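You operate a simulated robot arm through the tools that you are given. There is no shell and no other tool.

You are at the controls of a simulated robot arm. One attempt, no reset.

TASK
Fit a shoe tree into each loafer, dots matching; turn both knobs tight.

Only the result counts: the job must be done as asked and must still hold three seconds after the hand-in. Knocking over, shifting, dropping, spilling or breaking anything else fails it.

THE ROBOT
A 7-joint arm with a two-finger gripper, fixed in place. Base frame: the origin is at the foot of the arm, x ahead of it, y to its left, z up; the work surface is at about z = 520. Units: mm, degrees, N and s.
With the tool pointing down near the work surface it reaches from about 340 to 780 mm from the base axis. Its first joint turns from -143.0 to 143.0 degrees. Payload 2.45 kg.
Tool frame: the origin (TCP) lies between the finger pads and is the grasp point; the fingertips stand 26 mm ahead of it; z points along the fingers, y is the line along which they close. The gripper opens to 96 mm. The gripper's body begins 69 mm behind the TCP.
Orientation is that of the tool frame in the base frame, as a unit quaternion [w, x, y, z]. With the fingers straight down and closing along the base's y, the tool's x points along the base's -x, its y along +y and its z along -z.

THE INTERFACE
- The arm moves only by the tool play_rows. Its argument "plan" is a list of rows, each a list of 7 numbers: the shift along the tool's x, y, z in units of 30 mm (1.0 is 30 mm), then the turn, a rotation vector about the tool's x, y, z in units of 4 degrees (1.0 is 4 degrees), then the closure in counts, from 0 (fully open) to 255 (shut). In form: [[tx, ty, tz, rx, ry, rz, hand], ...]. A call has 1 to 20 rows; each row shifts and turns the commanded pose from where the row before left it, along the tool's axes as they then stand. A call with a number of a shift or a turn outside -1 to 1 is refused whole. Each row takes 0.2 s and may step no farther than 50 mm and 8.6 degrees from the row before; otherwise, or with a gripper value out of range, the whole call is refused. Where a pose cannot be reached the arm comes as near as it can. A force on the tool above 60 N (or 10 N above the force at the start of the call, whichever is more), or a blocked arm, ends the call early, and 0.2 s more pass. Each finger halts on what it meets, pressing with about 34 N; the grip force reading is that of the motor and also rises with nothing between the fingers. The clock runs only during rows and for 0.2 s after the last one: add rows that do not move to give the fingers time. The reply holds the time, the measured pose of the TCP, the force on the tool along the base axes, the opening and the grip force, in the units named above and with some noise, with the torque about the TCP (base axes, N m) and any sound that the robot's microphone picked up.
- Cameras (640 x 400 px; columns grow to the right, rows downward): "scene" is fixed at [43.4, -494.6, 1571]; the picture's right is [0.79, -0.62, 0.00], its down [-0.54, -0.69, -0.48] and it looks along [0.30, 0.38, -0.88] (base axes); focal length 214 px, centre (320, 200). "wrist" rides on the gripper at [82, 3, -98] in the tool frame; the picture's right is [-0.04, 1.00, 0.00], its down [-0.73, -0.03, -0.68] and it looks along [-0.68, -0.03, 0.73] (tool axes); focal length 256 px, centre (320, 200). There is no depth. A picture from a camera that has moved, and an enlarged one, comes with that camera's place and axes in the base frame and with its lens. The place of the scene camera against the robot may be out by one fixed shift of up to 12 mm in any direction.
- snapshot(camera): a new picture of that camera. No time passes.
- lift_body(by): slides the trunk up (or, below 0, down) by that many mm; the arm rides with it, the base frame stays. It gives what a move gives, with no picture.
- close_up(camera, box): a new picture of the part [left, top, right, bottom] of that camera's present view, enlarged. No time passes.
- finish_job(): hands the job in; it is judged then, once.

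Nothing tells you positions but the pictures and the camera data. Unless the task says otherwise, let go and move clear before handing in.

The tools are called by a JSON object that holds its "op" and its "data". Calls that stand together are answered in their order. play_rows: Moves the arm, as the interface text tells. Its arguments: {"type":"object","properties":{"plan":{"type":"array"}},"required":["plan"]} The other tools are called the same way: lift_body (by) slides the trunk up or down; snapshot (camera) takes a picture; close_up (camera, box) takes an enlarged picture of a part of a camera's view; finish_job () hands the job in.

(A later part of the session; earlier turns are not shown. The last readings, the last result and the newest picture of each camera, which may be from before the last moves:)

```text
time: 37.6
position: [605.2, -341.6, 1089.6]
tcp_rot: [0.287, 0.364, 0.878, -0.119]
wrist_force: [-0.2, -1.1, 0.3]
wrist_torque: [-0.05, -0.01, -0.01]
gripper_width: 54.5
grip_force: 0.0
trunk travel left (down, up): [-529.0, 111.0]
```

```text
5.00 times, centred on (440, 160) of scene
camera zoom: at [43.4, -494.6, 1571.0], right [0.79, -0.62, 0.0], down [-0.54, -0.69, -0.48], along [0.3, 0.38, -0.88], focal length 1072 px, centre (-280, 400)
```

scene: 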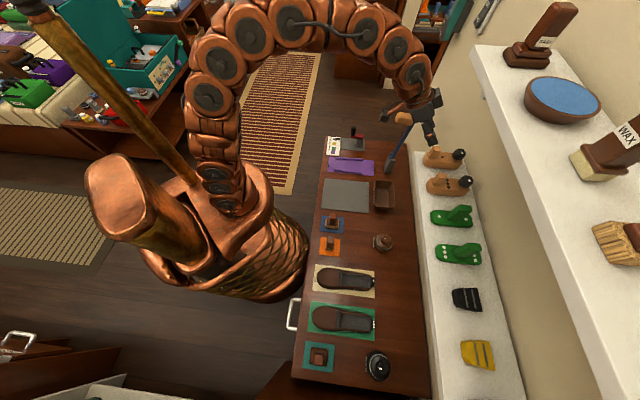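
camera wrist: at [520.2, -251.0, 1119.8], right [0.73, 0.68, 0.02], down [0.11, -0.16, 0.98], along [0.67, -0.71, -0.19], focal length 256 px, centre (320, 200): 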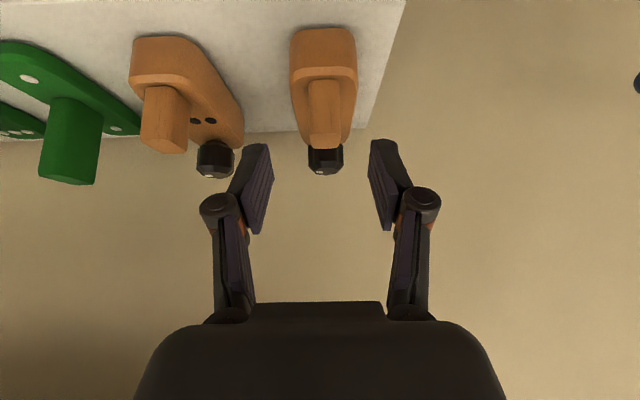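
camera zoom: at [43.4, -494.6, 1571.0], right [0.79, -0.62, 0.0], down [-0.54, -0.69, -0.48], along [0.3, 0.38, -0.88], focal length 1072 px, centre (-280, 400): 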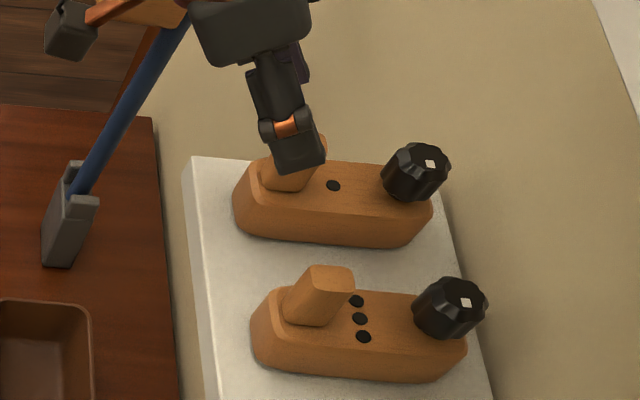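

The handle base sits at e≈686, z≈1017 and its top at z≈1052. I'll move to the grasp point with a +3 mm sideways correction and check before closing.

{"op": "play_rows", "data": {"plan": [[0.055, 0.035, 0.52, 0, 0, 0, 110], [0.055, 0.035, 0.52, 0, 0, 0, 110], [0.055, 0.035, 0.52, 0, 0, 0, 110]]}}

{"op": "snapshot", "data": {"camera": "wrist"}}

{"op": "close_up", "data": {"camera": "wrist", "box": [220, 90, 420, 250]}}

{"op": "close_up", "data": {"camera": "scene", "box": [390, 120, 490, 200]}}

```text
time: 38.4
position: [624.3, -355.2, 1048.3]
tcp_rot: [0.287, 0.364, 0.878, -0.119]
wrist_force: [0.4, 0.5, 0.2]
wrist_torque: [0.01, 0.03, -0.04]
gripper_width: 54.6
grip_force: 0.2
trunk travel left (down, up): [-529.0, 111.0]
```

```text
taken
camera wrist: at [539.2, -265.6, 1078.4], right [0.73, 0.68, 0.02], down [0.12, -0.16, 0.98], along [0.67, -0.71, -0.19], focal length 256 px, centre (320, 200)
```

wrist: 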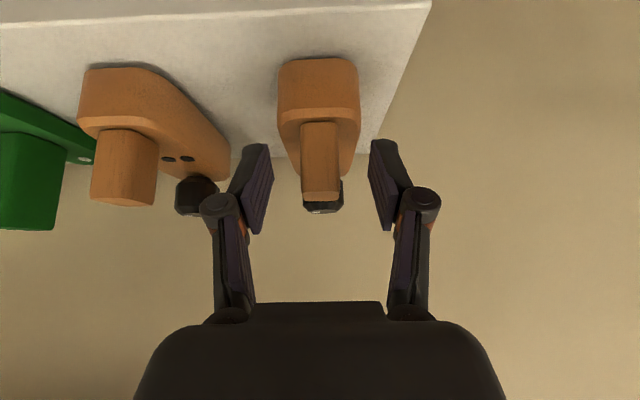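

```text
2.50 times, centred on (320, 170) of wrist
camera zoom: at [539.2, -265.6, 1078.4], right [0.73, 0.68, 0.02], down [0.12, -0.16, 0.98], along [0.67, -0.71, -0.19], focal length 640 px, centre (320, 275)
```

zoom: 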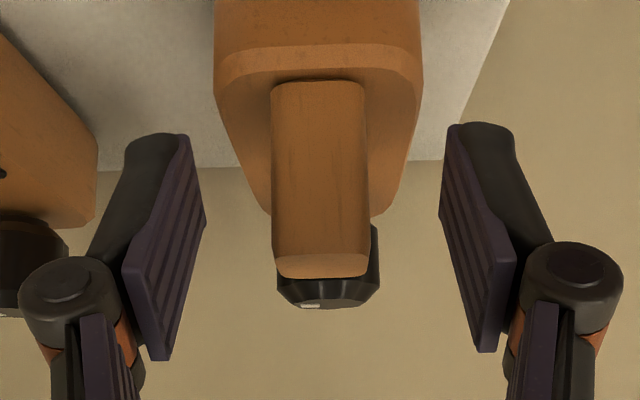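

```text
5.00 times, centred on (440, 160) of scene
camera zoom: at [43.4, -494.6, 1571.0], right [0.79, -0.62, 0.0], down [-0.54, -0.69, -0.48], along [0.3, 0.38, -0.88], focal length 1072 px, centre (-280, 400)
```

zoom: 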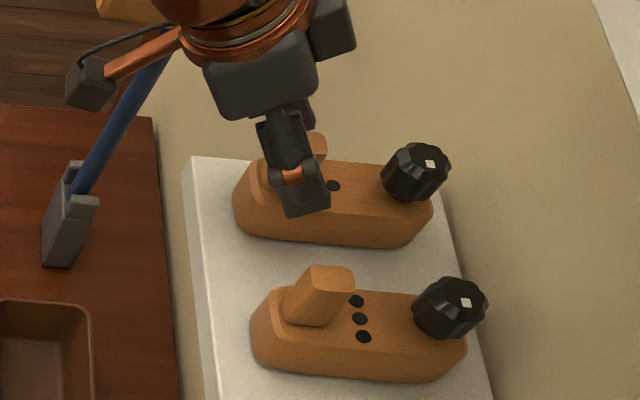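

The handle is centred between the pads, so I'll close the gripper.

{"op": "play_rows", "data": {"plan": [[0, 0, 0, 0, 0, 0, 180], [0, 0, 0, 0, 0, 0, 255], [0, 0, 0, 0, 0, 0, 255], [0, 0, 0, 0, 0, 0, 255], [0, 0, 0, 0, 0, 0, 255], [0, 0, 0, 0, 0, 0, 255]]}}

{"op": "close_up", "data": {"camera": "wrist", "box": [220, 50, 420, 250]}}

```text
time: 39.8
position: [625.5, -354.7, 1047.7]
tcp_rot: [0.286, 0.364, 0.879, -0.117]
wrist_force: [0.1, -0.3, 0.4]
wrist_torque: [-0.12, -0.12, 0.01]
gripper_width: 19.4
grip_force: 34.0
trunk travel left (down, up): [-529.0, 111.0]
```

```text
2.00 times, centred on (320, 150) of wrist
camera zoom: at [539.2, -265.5, 1078.3], right [0.73, 0.68, 0.02], down [0.12, -0.16, 0.98], along [0.67, -0.71, -0.19], focal length 512 px, centre (320, 300)
```

zoom: 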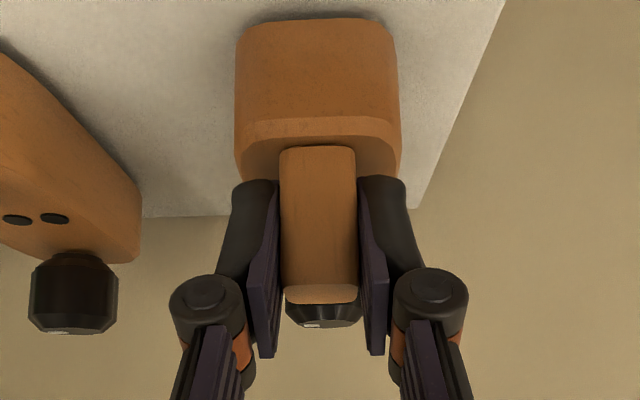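

The grip is firm at 19.4 mm and 34 N. I'll lift straight up by 40 mm and check that the tree holds.

{"op": "play_rows", "data": {"plan": [[-0.196, 0, -0.27, 0, 0, 0, 255], [-0.196, 0, -0.27, 0, 0, 0, 255], [-0.196, 0, -0.27, 0, 0, 0, 255], [-0.196, 0, -0.27, 0, 0, 0, 255], [0, 0, 0, 0, 0, 0, 255]]}}

{"op": "snapshot", "data": {"camera": "wrist"}}

{"op": "close_up", "data": {"camera": "scene", "box": [390, 120, 490, 200]}}

```text
time: 41.0
position: [624.9, -355.3, 1088.3]
tcp_rot: [0.286, 0.364, 0.878, -0.118]
wrist_force: [0.0, 0.5, -1.4]
wrist_torque: [-0.01, 0.01, -0.01]
gripper_width: 0.0
grip_force: 28.5
trunk travel left (down, up): [-529.0, 111.0]
```

```text
taken
camera wrist: at [538.7, -265.1, 1119.4], right [0.73, 0.68, 0.02], down [0.12, -0.16, 0.98], along [0.67, -0.71, -0.19], focal length 256 px, centre (320, 200)
```

wrist: 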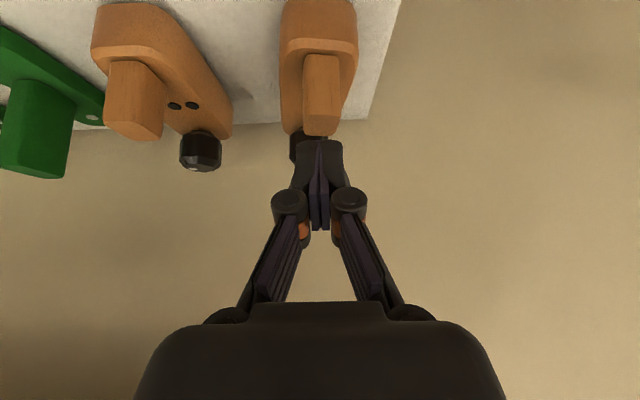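

```text
5.00 times, centred on (440, 160) of scene
camera zoom: at [43.4, -494.6, 1571.0], right [0.79, -0.62, 0.0], down [-0.54, -0.69, -0.48], along [0.3, 0.38, -0.88], focal length 1072 px, centre (-280, 400)
```

zoom: 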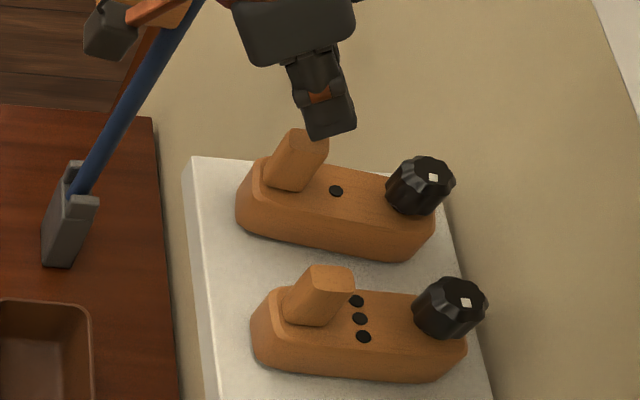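

The handle slipped out: the tree stayed on the shelf, slightly turned, and nothing fell. I'll back off and try rolling the wrist 180° so the camera is on top, which gives a better grip angle and a straight-down view.

{"op": "play_rows", "data": {"plan": [[0.9, 0, -0.653, 0, 0, 0, 255], [0.9, 0, -0.653, 0, 0, 0, 200], [0.9, 0, -0.653, 0, 0, 0, 150], [0.9, 0, -0.653, 0, 0, 0, 110], [0.9, 0, -0.653, 0, 0, 0, 110], [0.9, 0, -0.653, 0, 0, 0, 110]]}}

{"op": "play_rows", "data": {"plan": [[0, 0, 0, 0, 0, 1, 110], [0, 0, 0, 0, 0, 1, 110], [0, 0, 0, 0, 0, 1, 110], [0, 0, 0, 0, 0, 1, 110], [0, 0, 0, 0, 0, 1, 110], [0, 0, 0, 0, 0, 1, 110], [0, 0, 0, 0, 0, 1, 110], [0, 0, 0, 0, 0, 1, 110], [0, 0, 0, 0, 0, 1, 110], [0, 0, 0, 0, 0, 1, 110], [0, 0, 0, 0, 0, 1, 110], [0, 0, 0, 0, 0, 1, 110], [0, 0, 0, 0, 0, 1, 110], [0, 0, 0, 0, 0, 1, 110], [0, 0, 0, 0, 0, 1, 110]]}}

{"op": "close_up", "data": {"camera": "scene", "box": [415, 140, 485, 200]}}

```text
time: 42.4
position: [481.6, -214.0, 1087.0]
tcp_rot: [0.287, 0.364, 0.878, -0.119]
wrist_force: [1.2, -0.8, -0.4]
wrist_torque: [0.03, 0.04, 0.02]
gripper_width: 54.6
grip_force: 0.0
trunk travel left (down, up): [-529.0, 111.0]
```

```text
time: 45.6
position: [481.7, -212.9, 1087.8]
tcp_rot: [0.307, 0.755, 0.579, 0.04]
wrist_force: [-0.4, -1.1, -0.5]
wrist_torque: [-0.05, -0.01, 0.01]
gripper_width: 54.5
grip_force: 0.0
trunk travel left (down, up): [-529.0, 111.0]
```

```text
6.67 times, centred on (450, 170) of scene
camera zoom: at [43.4, -494.6, 1571.0], right [0.79, -0.62, 0.0], down [-0.54, -0.69, -0.48], along [0.3, 0.38, -0.88], focal length 1430 px, centre (-547, 400)
```

zoom: 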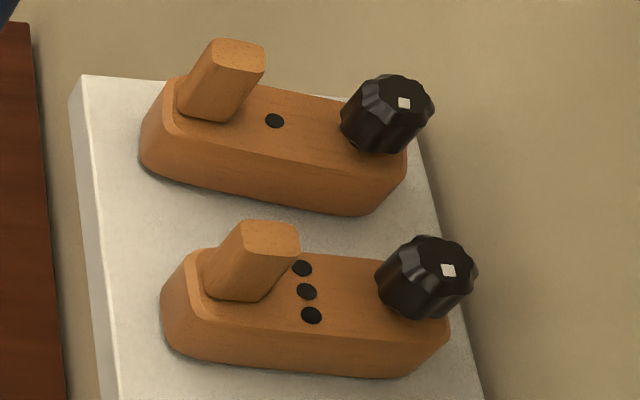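

The wrist roll works. I'll finish the 180° flip.

{"op": "play_rows", "data": {"plan": [[0, 0, 0, 0, 0, 1, 110], [0, 0, 0, 0, 0, 1, 110], [0, 0, 0, 0, 0, 1, 110], [0, 0, 0, 0, 0, 1, 110], [0, 0, 0, 0, 0, 1, 110], [0, 0, 0, 0, 0, 1, 110], [0, 0, 0, 0, 0, 1, 110], [0, 0, 0, 0, 0, 1, 110], [0, 0, 0, 0, 0, 1, 110], [0, 0, 0, 0, 0, 1, 110], [0, 0, 0, 0, 0, 1, 110], [0, 0, 0, 0, 0, 1, 110], [0, 0, 0, 0, 0, 1, 110], [0, 0, 0, 0, 0, 1, 110], [0, 0, 0, 0, 0, 1, 110], [0, 0, 0, 0, 0, 1, 110], [0, 0, 0, 0, 0, 1, 110], [0, 0, 0, 0, 0, 1, 110], [0, 0, 0, 0, 0, 1, 110], [0, 0, 0, 0, 0, 1, 110]]}}

{"op": "play_rows", "data": {"plan": [[0, 0, 0, 0, 0, 1, 110], [0, 0, 0, 0, 0, 1, 110], [0, 0, 0, 0, 0, 1, 110], [0, 0, 0, 0, 0, 1, 110], [0, 0, 0, 0, 0, 1, 110], [0, 0, 0, 0, 0, 1, 110], [0, 0, 0, 0, 0, 1, 110], [0, 0, 0, 0, 0, 1, 110], [0, 0, 0, 0, 0, 1, 110], [0, 0, 0, 0, 0, 1, 110]]}}

{"op": "snapshot", "data": {"camera": "wrist"}}

```text
time: 49.8
position: [483.4, -213.1, 1086.9]
tcp_rot: [0.209, 0.95, -0.043, 0.229]
wrist_force: [0.2, -0.1, 0.2]
wrist_torque: [0.01, 0.01, 0.01]
gripper_width: 54.5
grip_force: 0.1
trunk travel left (down, up): [-529.0, 111.0]
```

```text
time: 52.0
position: [482.8, -212.9, 1087.7]
tcp_rot: [0.118, 0.879, -0.364, 0.286]
wrist_force: [0.8, 0.2, -1.6]
wrist_torque: [0.01, -0.01, -0.02]
gripper_width: 54.9
grip_force: 0.1
trunk travel left (down, up): [-529.0, 111.0]
```

```text
taken
camera wrist: at [486.2, -221.3, 1213.8], right [-0.73, -0.68, -0.02], down [-0.68, 0.72, 0.12], along [-0.06, 0.1, -0.99], focal length 256 px, centre (320, 200)
```

wrist: 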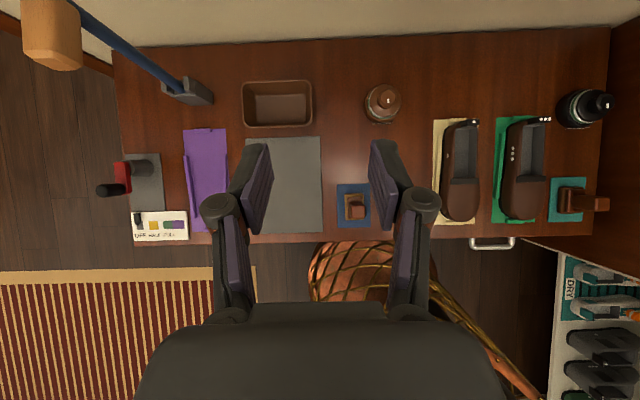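

The flip is done and the camera now looks straight down. I'll tilt to about 50°, move over the trees and re-measure the 1-dot tree's pose.

{"op": "play_rows", "data": {"plan": [[0, 0, 0, 0, 1, 0, 110], [0, 0, 0, 0, 1, 0, 110], [0, 0, 0, 0, 1, 0, 110], [0, 0, 0, 0, 0.5, 0, 110], [0.665, 0, 0.516, 0, 0, 0, 110], [0.665, 0, 0.516, 0, 0, 0, 110], [0.665, 0, 0.516, 0, 0, 0, 110], [0.665, 0, 0.516, 0, 0, 0, 110], [0.665, 0, 0.516, 0, 0, 0, 110], [0.665, 0, 0.516, 0, 0, 0, 110]]}}

{"op": "snapshot", "data": {"camera": "wrist"}}

{"op": "snapshot", "data": {"camera": "scene"}}

```text
time: 54.2
position: [589.5, -317.5, 1119.3]
tcp_rot: [0.162, 0.837, -0.346, 0.391]
wrist_force: [0.9, 0.5, 0.0]
wrist_torque: [0.0, 0.02, 0.02]
gripper_width: 54.6
grip_force: 0.1
trunk travel left (down, up): [-529.0, 111.0]
```

```text
taken
camera wrist: at [570.5, -302.2, 1243.9], right [-0.72, -0.69, -0.03], down [-0.68, 0.72, -0.13], along [0.11, -0.07, -0.99], focal length 256 px, centre (320, 200)
```

wrist: 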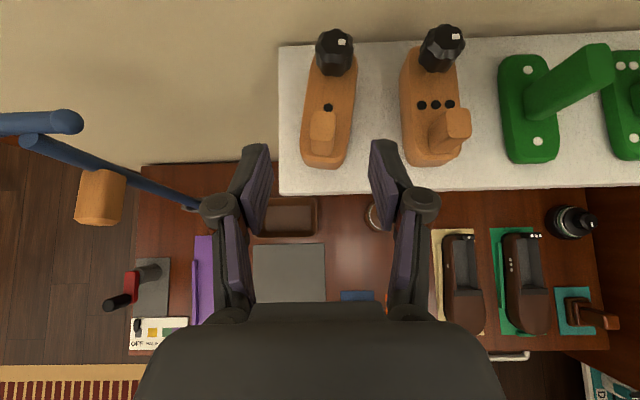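

```text
taken
```

scene: 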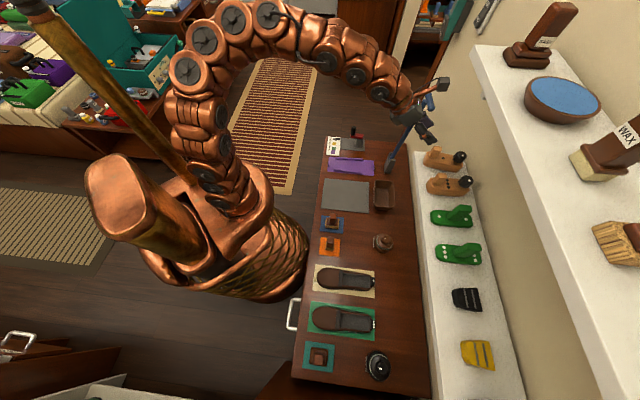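

This is a clear top view. I'll zoom in on both trees.

{"op": "close_up", "data": {"camera": "wrist", "box": [270, 20, 480, 200]}}

{"op": "close_up", "data": {"camera": "wrist", "box": [280, 20, 380, 180]}}

```text
2.22 times, centred on (375, 110) of wrist
camera zoom: at [570.5, -302.2, 1243.9], right [-0.72, -0.69, -0.03], down [-0.68, 0.72, -0.13], along [0.11, -0.07, -0.99], focal length 569 px, centre (198, 400)
```

zoom: 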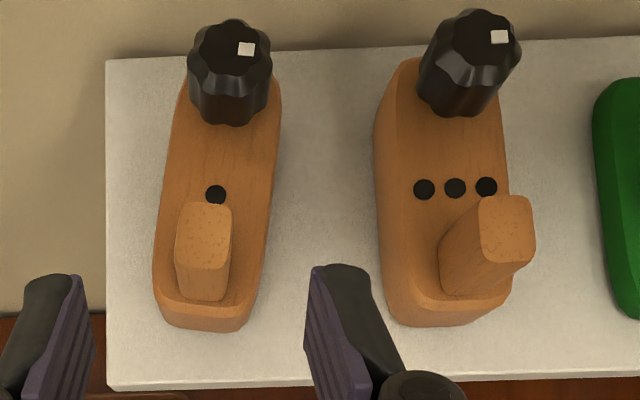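

```text
2.50 times, centred on (330, 100) of wrist
camera zoom: at [570.5, -302.2, 1243.9], right [-0.72, -0.69, -0.03], down [-0.68, 0.72, -0.13], along [0.11, -0.07, -0.99], focal length 640 px, centre (295, 450)
```

zoom: 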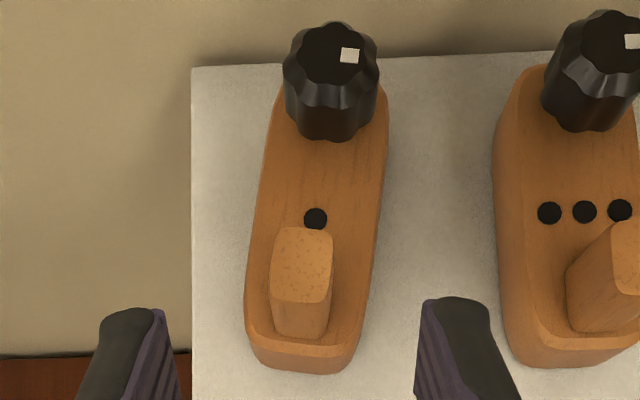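

The tree is now yawed about -8°, with its handle centred at e≈699, f≈192. I'll match that yaw and move to a pre-grasp point.

{"op": "play_rows", "data": {"plan": [[0, 0, 0, -0.767, 0, 0.642, 110], [0, 0, 0, -0.767, 0, 0.642, 110], [-0.345, -0.132, 0.653, 0, 0, 0, 110], [-0.345, -0.132, 0.653, 0, 0, 0, 110]]}}

{"op": "snapshot", "data": {"camera": "wrist"}}

{"op": "close_up", "data": {"camera": "wrist", "box": [230, 20, 410, 220]}}

```text
time: 55.2
position: [579.7, -335.0, 1070.9]
tcp_rot: [0.187, 0.812, -0.403, 0.379]
wrist_force: [-1.1, -0.4, 0.9]
wrist_torque: [0.01, 0.03, 0.01]
gripper_width: 54.5
grip_force: 0.1
out of reach, approached as far as the arm can: row 2, 3
trunk travel left (down, up): [-529.0, 111.0]
```

```text
taken
camera wrist: at [563.0, -318.9, 1195.7], right [-0.81, -0.59, -0.03], down [-0.58, 0.81, -0.13], along [0.1, -0.08, -0.99], focal length 256 px, centre (320, 200)
```

wrist: 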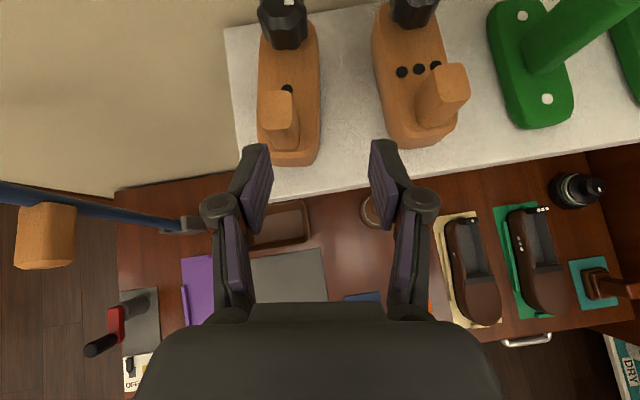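

```text
2.00 times, centred on (320, 120) of wrist
camera zoom: at [563.0, -318.9, 1195.7], right [-0.81, -0.59, -0.03], down [-0.58, 0.81, -0.13], along [0.1, -0.08, -0.99], focal length 512 px, centre (320, 360)
```

zoom: 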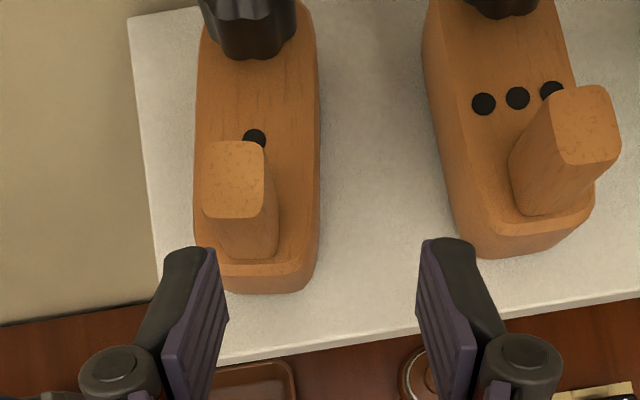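

The yawed pose hit a reach limit. I'll undo the yaw, since closing the pads should straighten the tree anyway, and re-check the position.

{"op": "play_rows", "data": {"plan": [[0, 0, -0.3, 0, 0, 0, 110], [0, 0, -0.3, 0.767, 0, -0.642, 110], [0, 0, 0, 0.767, 0, -0.642, 110], [0, 0, 0, 0, 0, 0, 110]]}}

{"op": "snapshot", "data": {"camera": "wrist"}}

```text
time: 56.2
position: [573.5, -324.9, 1084.1]
tcp_rot: [0.162, 0.838, -0.346, 0.39]
wrist_force: [0.0, 0.0, -1.3]
wrist_torque: [0.01, 0.02, 0.0]
gripper_width: 54.8
grip_force: 0.1
trunk travel left (down, up): [-529.0, 111.0]
```

```text
taken
camera wrist: at [553.5, -310.5, 1208.5], right [-0.72, -0.69, -0.03], down [-0.68, 0.72, -0.13], along [0.11, -0.07, -0.99], focal length 256 px, centre (320, 200)
```

wrist: 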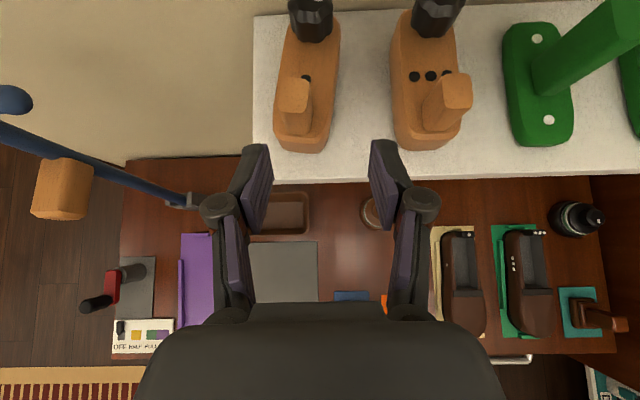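

{"op": "play_rows", "data": {"plan": [[0.173, -0.278, 0.528, 0, 0, 0, 110], [0.173, -0.278, 0.528, 0, 0, 0, 110]]}}

{"op": "close_up", "data": {"camera": "wrist", "box": [230, 20, 410, 220]}}

```text
time: 56.8
position: [606.4, -332.5, 1072.9]
tcp_rot: [0.162, 0.837, -0.347, 0.392]
wrist_force: [-0.6, 0.1, -0.6]
wrist_torque: [-0.04, -0.01, 0.03]
gripper_width: 54.6
grip_force: 0.1
trunk travel left (down, up): [-529.0, 111.0]
```

```text
2.00 times, centred on (320, 120) of wrist
camera zoom: at [587.9, -318.6, 1197.5], right [-0.72, -0.69, -0.03], down [-0.68, 0.72, -0.13], along [0.11, -0.07, -0.99], focal length 512 px, centre (320, 360)
```

zoom: 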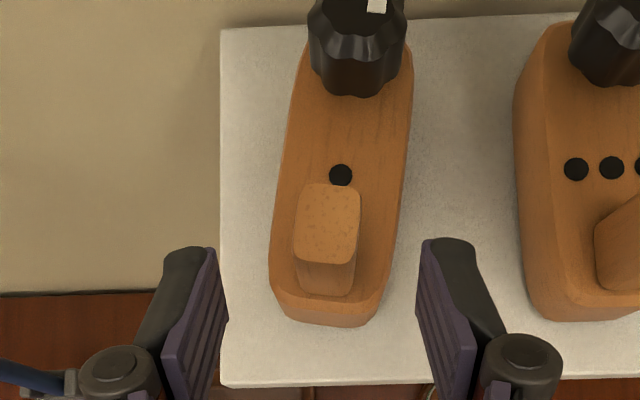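

It's reachable without the yaw. I'll move in to the handle.

{"op": "play_rows", "data": {"plan": [[0.01, 0.037, 0.71, 0, 0, 0, 110], [0.01, 0.037, 0.71, 0, 0, 0, 110], [0, 0, 0, 0, 0, 0, 110]]}}

{"op": "close_up", "data": {"camera": "wrist", "box": [230, 80, 410, 260]}}

{"op": "close_up", "data": {"camera": "scene", "box": [390, 120, 490, 200]}}

```text
time: 57.6
position: [626.6, -358.8, 1045.3]
tcp_rot: [0.162, 0.837, -0.347, 0.391]
wrist_force: [0.5, -1.4, 0.1]
wrist_torque: [0.0, 0.01, -0.03]
gripper_width: 54.6
grip_force: 0.2
trunk travel left (down, up): [-529.0, 111.0]
```

```text
2.22 times, centred on (320, 170) of wrist
camera zoom: at [609.6, -344.8, 1169.4], right [-0.72, -0.69, -0.03], down [-0.68, 0.72, -0.13], along [0.11, -0.07, -0.99], focal length 569 px, centre (320, 267)
```

zoom: 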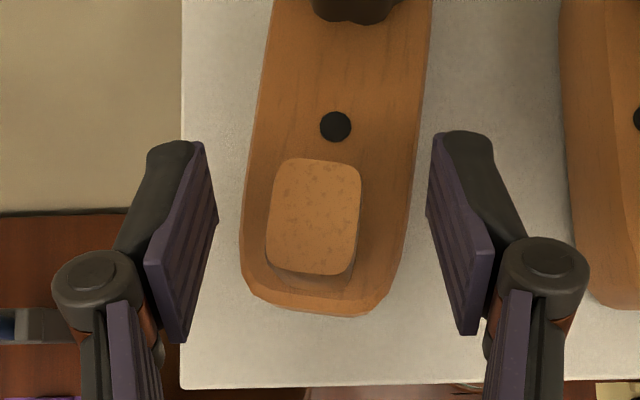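

```text
5.00 times, centred on (440, 160) of scene
camera zoom: at [43.4, -494.6, 1571.0], right [0.79, -0.62, 0.0], down [-0.54, -0.69, -0.48], along [0.3, 0.38, -0.88], focal length 1072 px, centre (-280, 400)
```

zoom: 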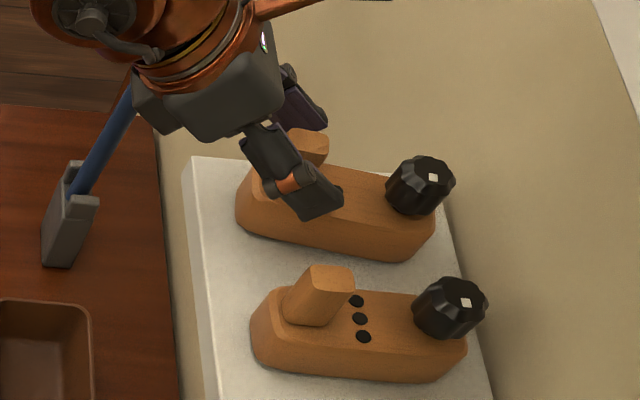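

The handle is between the pads. After a 2 mm sideways correction I'll close and look.

{"op": "play_rows", "data": {"plan": [[0, -0.06, 0, 0, 0, 0, 110], [0, 0, 0, 0, 0, 0, 150], [0, 0, 0, 0, 0, 0, 190], [0, 0, 0, 0, 0, 0, 220], [0, 0, 0, 0, 0, 0, 255], [0, 0, 0, 0, 0, 0, 255], [0, 0, 0, 0, 0, 0, 255]]}}

{"op": "close_up", "data": {"camera": "wrist", "box": [230, 20, 410, 260]}}

{"op": "close_up", "data": {"camera": "scene", "box": [390, 120, 490, 200]}}

```text
time: 59.2
position: [630.8, -358.1, 1045.8]
tcp_rot: [0.162, 0.837, -0.347, 0.391]
wrist_force: [0.8, -0.6, 1.5]
wrist_torque: [-0.25, -0.09, -0.06]
gripper_width: 19.5
grip_force: 34.4
trunk travel left (down, up): [-529.0, 111.0]
```

```text
1.67 times, centred on (320, 140) of wrist
camera zoom: at [611.1, -343.3, 1169.5], right [-0.72, -0.69, -0.03], down [-0.68, 0.72, -0.13], along [0.11, -0.07, -0.99], focal length 427 px, centre (320, 300)
```

zoom: 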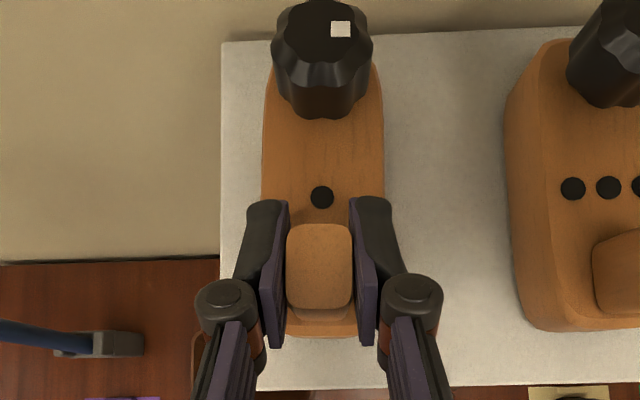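

```text
5.00 times, centred on (440, 160) of scene
camera zoom: at [43.4, -494.6, 1571.0], right [0.79, -0.62, 0.0], down [-0.54, -0.69, -0.48], along [0.3, 0.38, -0.88], focal length 1072 px, centre (-280, 400)
```

zoom: 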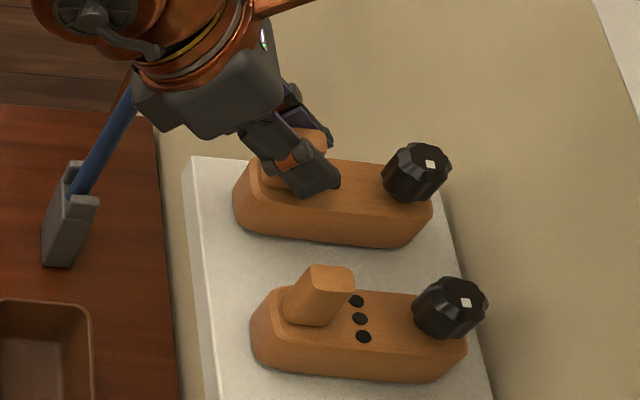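

The tree straightened and the grip reads 19.5 mm. I'll lift just 4 mm, slowly, and check for slip.

{"op": "play_rows", "data": {"plan": [[0.025, 0, -0.0214, 0, 0, 0, 255], [0.025, 0, -0.0214, 0, 0, 0, 255], [0.025, 0, -0.0214, 0, 0, 0, 255], [0.025, 0, -0.0214, 0, 0, 0, 255], [0, 0, 0, 0, 0, 0, 255]]}}

{"op": "close_up", "data": {"camera": "wrist", "box": [230, 20, 410, 260]}}

{"op": "close_up", "data": {"camera": "scene", "box": [390, 120, 490, 200]}}

```text
time: 60.4
position: [629.4, -357.1, 1049.0]
tcp_rot: [0.162, 0.837, -0.346, 0.391]
wrist_force: [0.1, 0.5, -2.5]
wrist_torque: [0.09, 0.06, 0.02]
gripper_width: 19.6
grip_force: 34.0
trunk travel left (down, up): [-529.0, 111.0]
```

```text
1.67 times, centred on (320, 140) of wrist
camera zoom: at [611.0, -343.7, 1173.2], right [-0.72, -0.69, -0.03], down [-0.68, 0.72, -0.13], along [0.11, -0.07, -0.99], focal length 427 px, centre (320, 300)
```

zoom: 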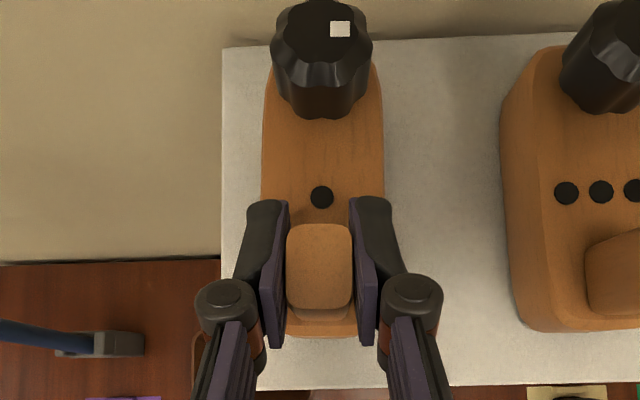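

```text
5.00 times, centred on (440, 160) of scene
camera zoom: at [43.4, -494.6, 1571.0], right [0.79, -0.62, 0.0], down [-0.54, -0.69, -0.48], along [0.3, 0.38, -0.88], focal length 1072 px, centre (-280, 400)
```

zoom: 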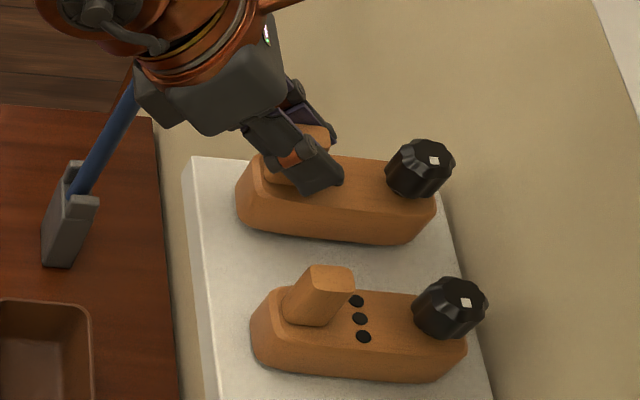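

It's holding: the tree moved with the gripper and the load is about 2.5 N. I'll keep lifting slowly.

{"op": "play_rows", "data": {"plan": [[0.077, 0, -0.064, 0, 0, 0, 255], [0.077, 0, -0.064, 0, 0, 0, 255], [0.102, 0, -0.0856, 0, 0, 0, 255], [0.102, 0, -0.0856, 0, 0, 0, 255], [0.102, 0, -0.0856, 0, 0, 0, 255], [0.102, 0, -0.0856, 0, 0, 0, 255], [0.102, 0, -0.0856, 0, 0, 0, 255], [0.077, 0, -0.064, 0, 0, 0, 255], [0, 0, 0, 0, 0, 0, 255]]}}

{"op": "close_up", "data": {"camera": "wrist", "box": [230, 20, 410, 260]}}

{"op": "close_up", "data": {"camera": "scene", "box": [390, 120, 490, 200]}}

```text
time: 62.4
position: [631.2, -358.8, 1077.9]
tcp_rot: [0.162, 0.837, -0.347, 0.39]
wrist_force: [-0.3, 0.1, -2.5]
wrist_torque: [0.08, 0.12, -0.02]
gripper_width: 19.3
grip_force: 34.4
trunk travel left (down, up): [-529.0, 111.0]
```

```text
1.67 times, centred on (320, 140) of wrist
camera zoom: at [611.7, -344.5, 1202.8], right [-0.72, -0.69, -0.03], down [-0.68, 0.72, -0.13], along [0.11, -0.07, -0.99], focal length 427 px, centre (320, 300)
```

zoom: 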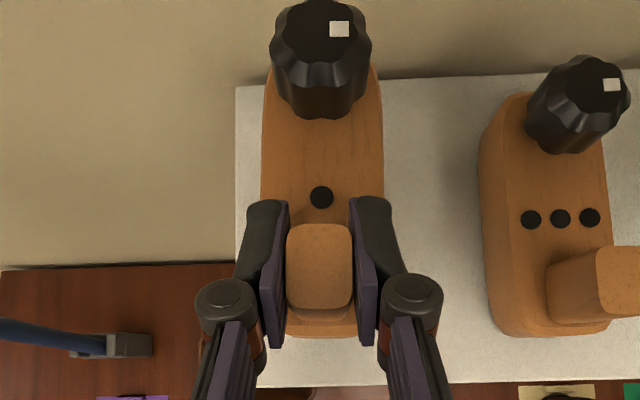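

```text
5.00 times, centred on (440, 160) of scene
camera zoom: at [43.4, -494.6, 1571.0], right [0.79, -0.62, 0.0], down [-0.54, -0.69, -0.48], along [0.3, 0.38, -0.88], focal length 1072 px, centre (-280, 400)
```

zoom: 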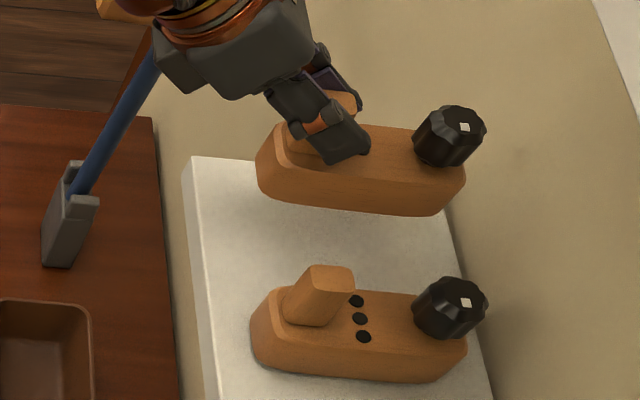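

The lift is clean and the tree is level. I'll retreat from the shelf at a gentle speed.

{"op": "play_rows", "data": {"plan": [[-0.1, 0, -0.12, 0, 0, 0, 255], [-0.2, 0, -0.24, 0, 0, 0, 255], [-0.32, 0, -0.383, 0, 0, 0, 255], [-0.32, 0, -0.383, 0, 0, 0, 255], [-0.32, 0, -0.383, 0, 0, 0, 255], [-0.32, 0, -0.383, 0, 0, 0, 255], [-0.32, 0, -0.383, 0, 0, 0, 255], [-0.32, 0, -0.383, 0, 0, 0, 255], [-0.32, 0, -0.383, 0, 0, 0, 255], [-0.32, 0, -0.383, 0, 0, 0, 255], [-0.32, 0, -0.383, 0, 0, 0, 255], [-0.32, 0, -0.383, 0, 0, 0, 255], [-0.32, 0, -0.383, 0, 0, 0, 255], [-0.32, 0, -0.383, 0, 0, 0, 255], [-0.32, 0, -0.383, 0, 0, 0, 255], [-0.2, 0, -0.24, 0, 0, 0, 255], [-0.1, 0, -0.12, 0, 0, 0, 255], [0, 0, 0, 0, 0, 0, 255]]}}

{"op": "snapshot", "data": {"camera": "wrist"}}

```text
time: 66.2
position: [472.5, -201.2, 1078.8]
tcp_rot: [0.162, 0.837, -0.347, 0.391]
wrist_force: [-0.8, 0.2, -2.8]
wrist_torque: [0.05, 0.09, 0.0]
gripper_width: 19.5
grip_force: 34.1
trunk travel left (down, up): [-529.0, 111.0]
```

```text
taken
camera wrist: at [454.1, -186.6, 1203.1], right [-0.72, -0.69, -0.03], down [-0.68, 0.72, -0.13], along [0.11, -0.07, -0.99], focal length 256 px, centre (320, 200)
```

wrist: 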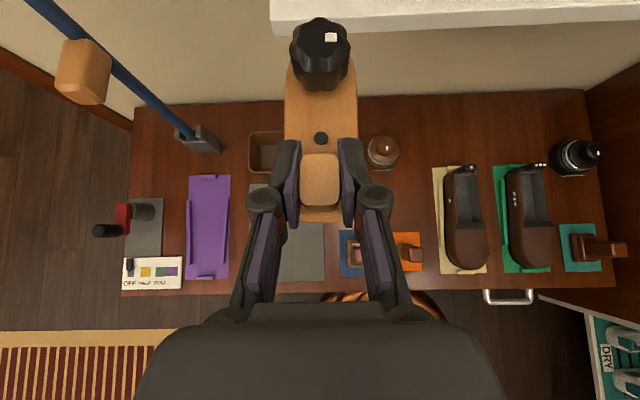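

The tree is secure and clear of the shelf. I'll swing sideways over the beige shoe.

{"op": "play_rows", "data": {"plan": [[0.0, 0.2, 0, 0, 0, 0, 255], [0, 0.4, 0, 0, 0, 0, 255], [0, 0.644, 0, 0, 0, 0, 255], [0, 0.644, 0, 0, 0, 0, 255], [0, 0.644, 0, 0, 0, 0, 255], [0, 0.644, 0, 0, 0, 0, 255], [0, 0.644, 0, 0, 0, 0, 255], [0, 0.644, 0, 0, 0, 0, 255], [0, 0.644, 0, 0, 0, 0, 255], [0, 0.644, 0, 0, 0, 0, 255], [0, 0.644, 0, 0, 0, 0, 255], [0, 0.644, 0, 0, 0, 0, 255], [0, 0.644, 0, 0, 0, 0, 255], [0, 0.644, 0, 0, 0, 0, 255], [0, 0.644, 0, 0, 0, 0, 255], [0, 0.644, 0, 0, 0, 0, 255], [0, 0.644, 0, 0, 0, 0, 255], [0, 0.4, 0, 0, 0, 0, 255], [0, 0.2, 0, 0, 0, 0, 255]]}}

{"op": "snapshot", "data": {"camera": "wrist"}}

```text
time: 70.2
position: [243.3, -430.8, 1078.4]
tcp_rot: [0.163, 0.837, -0.348, 0.39]
wrist_force: [0.2, 0.2, -2.8]
wrist_torque: [0.05, 0.07, 0.01]
gripper_width: 19.6
grip_force: 34.3
trunk travel left (down, up): [-529.0, 111.0]
```

```text
taken
camera wrist: at [223.7, -415.8, 1203.3], right [-0.72, -0.69, -0.03], down [-0.68, 0.72, -0.13], along [0.11, -0.07, -0.99], focal length 256 px, centre (320, 200)
```

wrist: 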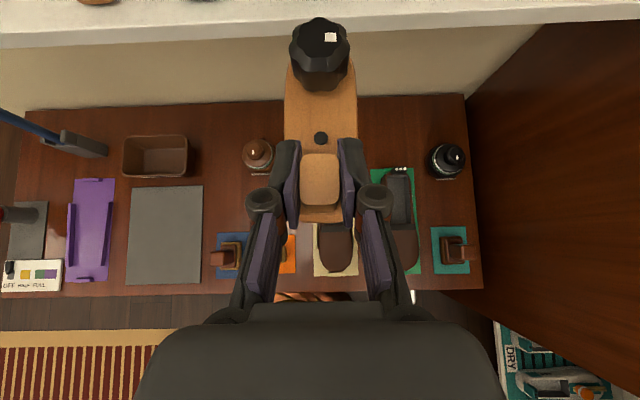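

{"op": "play_rows", "data": {"plan": [[0.093, 0.26, 0.111, 0, 0, 0, 255], [0.093, 0.26, 0.111, 0, 0, 0, 255], [0.093, 0.26, 0.111, 0, 0, 0, 255], [0, 0, 0, 0, 0, 0, 255]]}}

{"op": "lift_body", "data": {"by": -20}}

{"op": "close_up", "data": {"camera": "wrist", "box": [230, 20, 410, 260]}}

```text
time: 71.2
position: [234.5, -456.4, 1078.7]
tcp_rot: [0.162, 0.837, -0.347, 0.39]
wrist_force: [0.6, 0.3, -2.8]
wrist_torque: [0.09, 0.1, -0.03]
gripper_width: 19.7
grip_force: 34.3
trunk travel left (down, up): [-529.0, 111.0]
```

```text
time: 71.9
position: [235.2, -456.5, 1058.2]
tcp_rot: [0.161, 0.838, -0.347, 0.39]
wrist_force: [0.2, -0.8, -3.3]
wrist_torque: [0.09, 0.04, 0.0]
gripper_width: 19.6
grip_force: 33.6
trunk travel left (down, up): [-509.0, 131.0]
```

```text
1.67 times, centred on (320, 140) of wrist
camera zoom: at [216.2, -441.6, 1183.5], right [-0.72, -0.69, -0.03], down [-0.68, 0.72, -0.13], along [0.11, -0.07, -0.99], focal length 427 px, centre (320, 300)
```

zoom: 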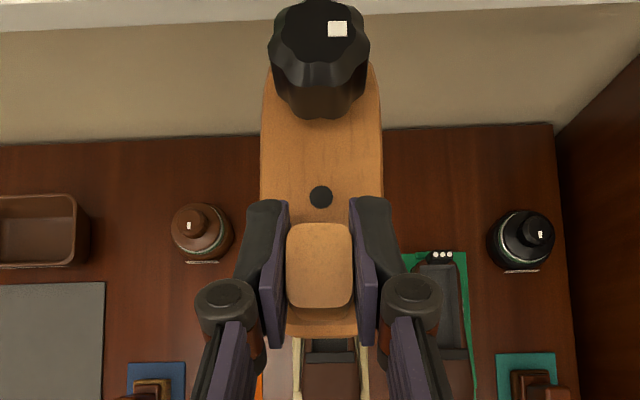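

The tree is still held firmly, so I'll lower to just above the shoe.

{"op": "lift_body", "data": {"by": -360}}

{"op": "snapshot", "data": {"camera": "wrist"}}

{"op": "close_up", "data": {"camera": "scene", "box": [290, 220, 410, 340]}}

```text
time: 75.4
position: [235.2, -456.2, 698.5]
tcp_rot: [0.162, 0.837, -0.347, 0.39]
wrist_force: [0.0, 0.6, -3.3]
wrist_torque: [0.09, 0.05, -0.03]
gripper_width: 19.6
grip_force: 33.8
trunk travel left (down, up): [-149.0, 491.0]
```

```text
taken
camera wrist: at [216.2, -441.6, 823.6], right [-0.72, -0.69, -0.03], down [-0.68, 0.72, -0.13], along [0.11, -0.07, -0.99], focal length 256 px, centre (320, 200)
```

wrist: 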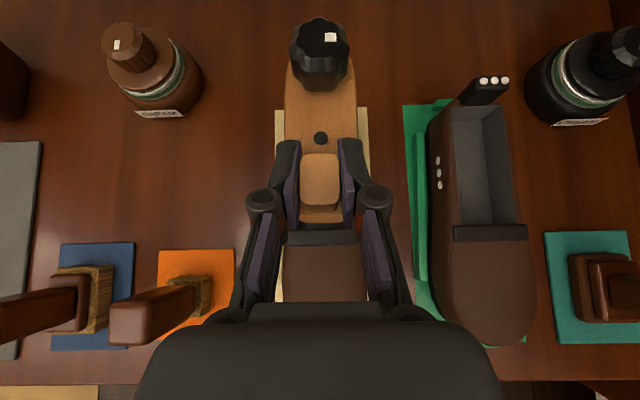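

```text
3.33 times, centred on (350, 280) of scene
camera zoom: at [43.4, -494.6, 1571.0], right [0.79, -0.62, 0.0], down [-0.54, -0.69, -0.48], along [0.3, 0.38, -0.88], focal length 715 px, centre (220, -67)
```

zoom: 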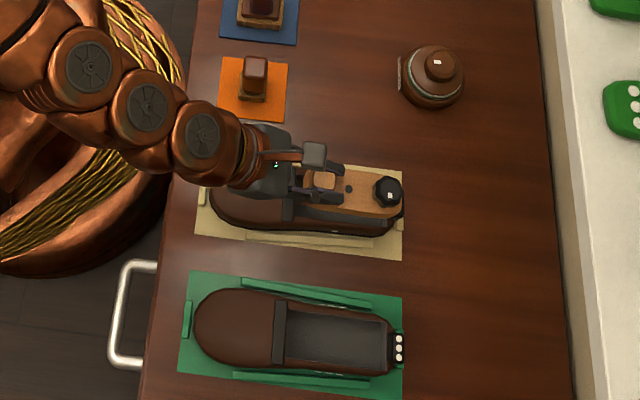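

The view is good. I'll zoom in on the alignment over the beige shoe and also measure the green shoe.

{"op": "close_up", "data": {"camera": "wrist", "box": [250, 150, 394, 310]}}

{"op": "close_up", "data": {"camera": "wrist", "box": [400, 60, 544, 260]}}

{"op": "close_up", "data": {"camera": "scene", "box": [325, 260, 385, 310]}}

```text
2.50 times, centred on (322, 230) of wrist
camera zoom: at [216.2, -441.6, 823.6], right [-0.72, -0.69, -0.03], down [-0.68, 0.72, -0.13], along [0.11, -0.07, -0.99], focal length 640 px, centre (315, 125)
```

zoom: 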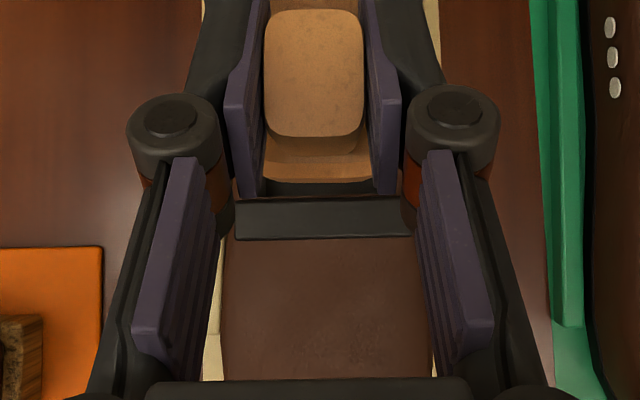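

```text
2.00 times, centred on (472, 160) of wrist
camera zoom: at [216.2, -441.6, 823.6], right [-0.72, -0.69, -0.03], down [-0.68, 0.72, -0.13], along [0.11, -0.07, -0.99], focal length 512 px, centre (16, 280)
```

zoom: 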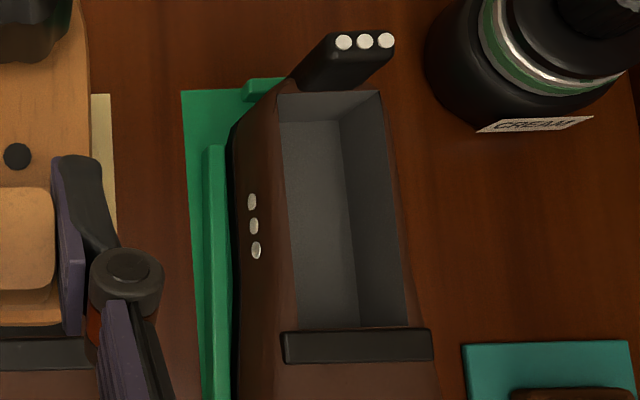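

```text
8.00 times, centred on (355, 285) of scene
camera zoom: at [43.4, -494.6, 1571.0], right [0.79, -0.62, 0.0], down [-0.54, -0.69, -0.48], along [0.3, 0.38, -0.88], focal length 1716 px, centre (40, -480)
```

zoom: 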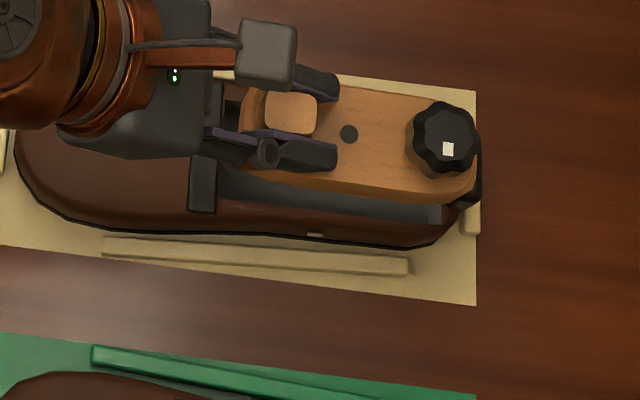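

Peg and strap line up to about 2 mm, so I'll apply a +1.9 mm sideways correction. Then I'll lower until the tree is just above the rim and check again.

{"op": "play_rows", "data": {"plan": [[0, -0.063, 0, 0, 0, 0, 255], [-0.153, 0, 0.128, 0, 0, 0, 255], [-0.153, 0, 0.128, 0, 0, 0, 255], [-0.153, 0, 0.128, 0, 0, 0, 255], [-0.153, 0, 0.128, 0, 0, 0, 255], [-0.153, 0, 0.128, 0, 0, 0, 255], [-0.153, 0, 0.128, 0, 0, 0, 255], [-0.153, 0, 0.128, 0, 0, 0, 255], [-0.153, 0, 0.128, 0, 0, 0, 255], [-0.153, 0, 0.128, 0, 0, 0, 255], [0, 0, 0, 0, 0, 0, 255]]}}

{"op": "close_up", "data": {"camera": "wrist", "box": [240, 10, 400, 260]}}

{"op": "close_up", "data": {"camera": "scene", "box": [325, 260, 385, 310]}}

```text
time: 77.8
position: [236.5, -455.2, 645.3]
tcp_rot: [0.161, 0.837, -0.346, 0.391]
wrist_force: [0.6, 0.6, -2.5]
wrist_torque: [0.09, 0.07, 0.03]
gripper_width: 19.7
grip_force: 34.1
trunk travel left (down, up): [-149.0, 491.0]
```

```text
1.60 times, centred on (320, 135) of wrist
camera zoom: at [217.7, -440.5, 770.6], right [-0.72, -0.69, -0.03], down [-0.68, 0.72, -0.13], along [0.11, -0.07, -0.99], focal length 410 px, centre (320, 304)
```

zoom: 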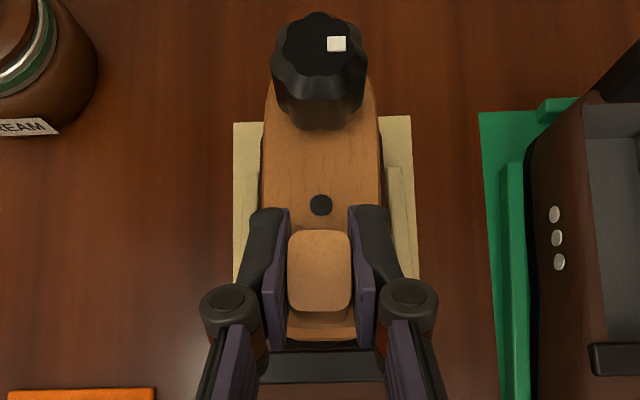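

```text
8.00 times, centred on (355, 285) of scene
camera zoom: at [43.4, -494.6, 1571.0], right [0.79, -0.62, 0.0], down [-0.54, -0.69, -0.48], along [0.3, 0.38, -0.88], focal length 1716 px, centre (40, -480)
```

zoom: 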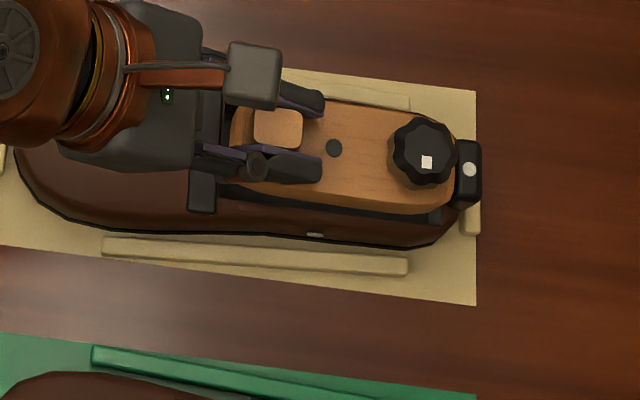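

The tree is about 10 mm above the rim and looks aligned in both views. I'll lower slowly in small steps and watch the force.

{"op": "play_rows", "data": {"plan": [[-0.077, 0, 0.064, 0, 0, 0, 255], [-0.077, 0, 0.064, 0, 0, 0, 255], [-0.077, 0, 0.064, 0, 0, 0, 255], [-0.077, 0, 0.064, 0, 0, 0, 255], [-0.077, 0, 0.064, 0, 0, 0, 255], [0, 0, 0, 0, 0, 0, 255]]}}

{"op": "close_up", "data": {"camera": "wrist", "box": [240, 10, 400, 260]}}

{"op": "close_up", "data": {"camera": "scene", "box": [325, 260, 385, 310]}}

```text
time: 79.2
position: [234.9, -453.6, 630.1]
tcp_rot: [0.161, 0.838, -0.346, 0.391]
wrist_force: [0.3, -0.4, -2.3]
wrist_torque: [0.1, 0.08, 0.03]
gripper_width: 19.5
grip_force: 34.4
trunk travel left (down, up): [-149.0, 491.0]
```

```text
1.60 times, centred on (320, 135) of wrist
camera zoom: at [217.8, -439.5, 755.4], right [-0.72, -0.69, -0.03], down [-0.68, 0.72, -0.13], along [0.11, -0.07, -0.99], focal length 410 px, centre (320, 304)
```

zoom: 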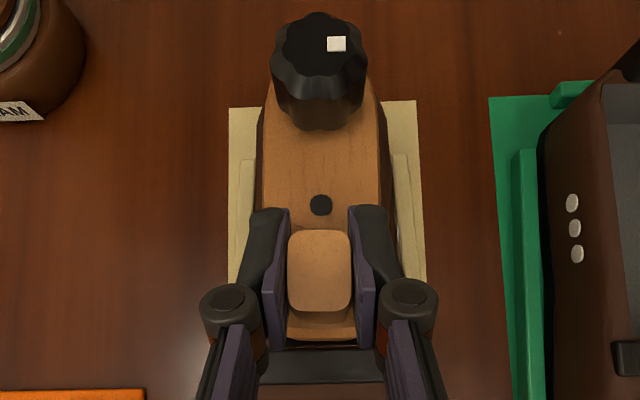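

```text
8.00 times, centred on (355, 285) of scene
camera zoom: at [43.4, -494.6, 1571.0], right [0.79, -0.62, 0.0], down [-0.54, -0.69, -0.48], along [0.3, 0.38, -0.88], focal length 1716 px, centre (40, -480)
```

zoom: 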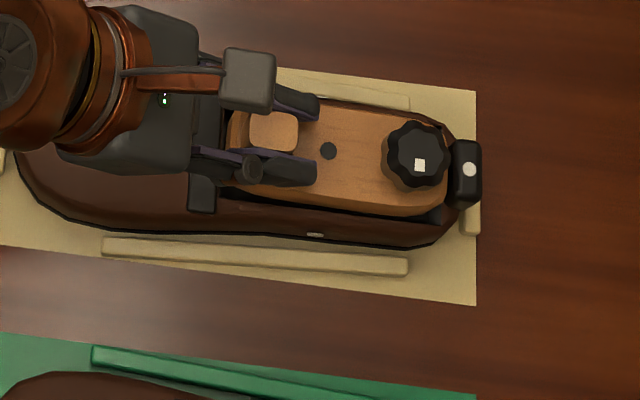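

There's no contact force yet with the bottom at rim level. I'll zoom in tighter to check the lateral centring.

{"op": "close_up", "data": {"camera": "wrist", "box": [270, 50, 370, 170]}}

{"op": "close_up", "data": {"camera": "wrist", "box": [270, 170, 370, 270]}}

{"op": "close_up", "data": {"camera": "scene", "box": [340, 270, 384, 300]}}

```text
3.33 times, centred on (320, 110) of wrist
camera zoom: at [217.8, -439.5, 755.4], right [-0.72, -0.69, -0.03], down [-0.68, 0.72, -0.13], along [0.11, -0.07, -0.99], focal length 853 px, centre (320, 500)
```

zoom: 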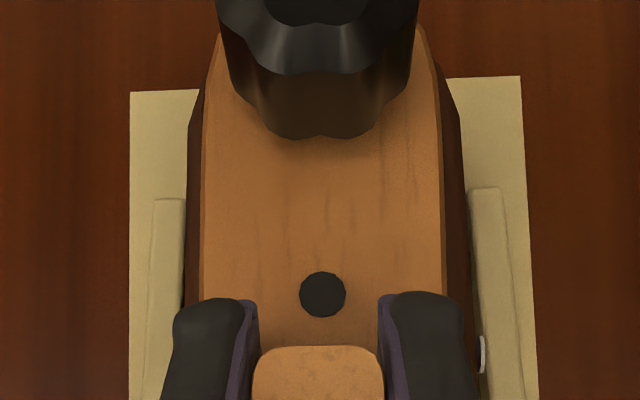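

```text
4.00 times, centred on (320, 220) of wrist
camera zoom: at [217.8, -439.5, 755.4], right [-0.72, -0.69, -0.03], down [-0.68, 0.72, -0.13], along [0.11, -0.07, -0.99], focal length 1024 px, centre (320, 120)
```

zoom: 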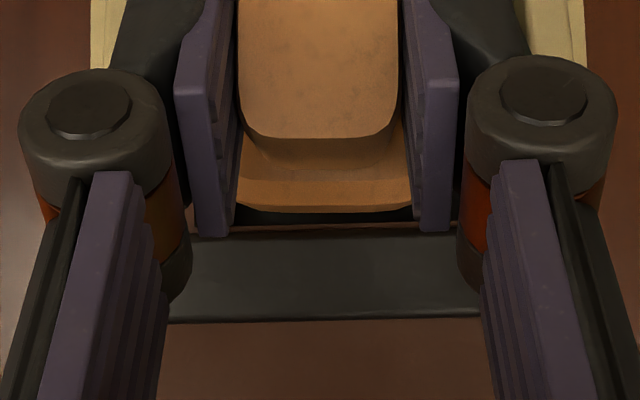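

```text
13.33 times, centred on (362, 285) of scene
camera zoom: at [43.4, -494.6, 1571.0], right [0.79, -0.62, 0.0], down [-0.54, -0.69, -0.48], along [0.3, 0.38, -0.88], focal length 2860 px, centre (-240, -933)
```

zoom: 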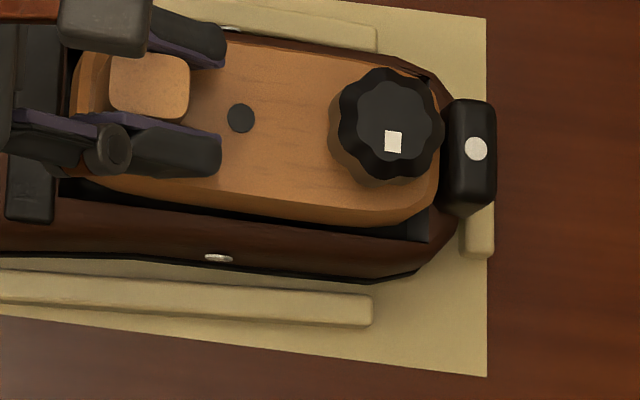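

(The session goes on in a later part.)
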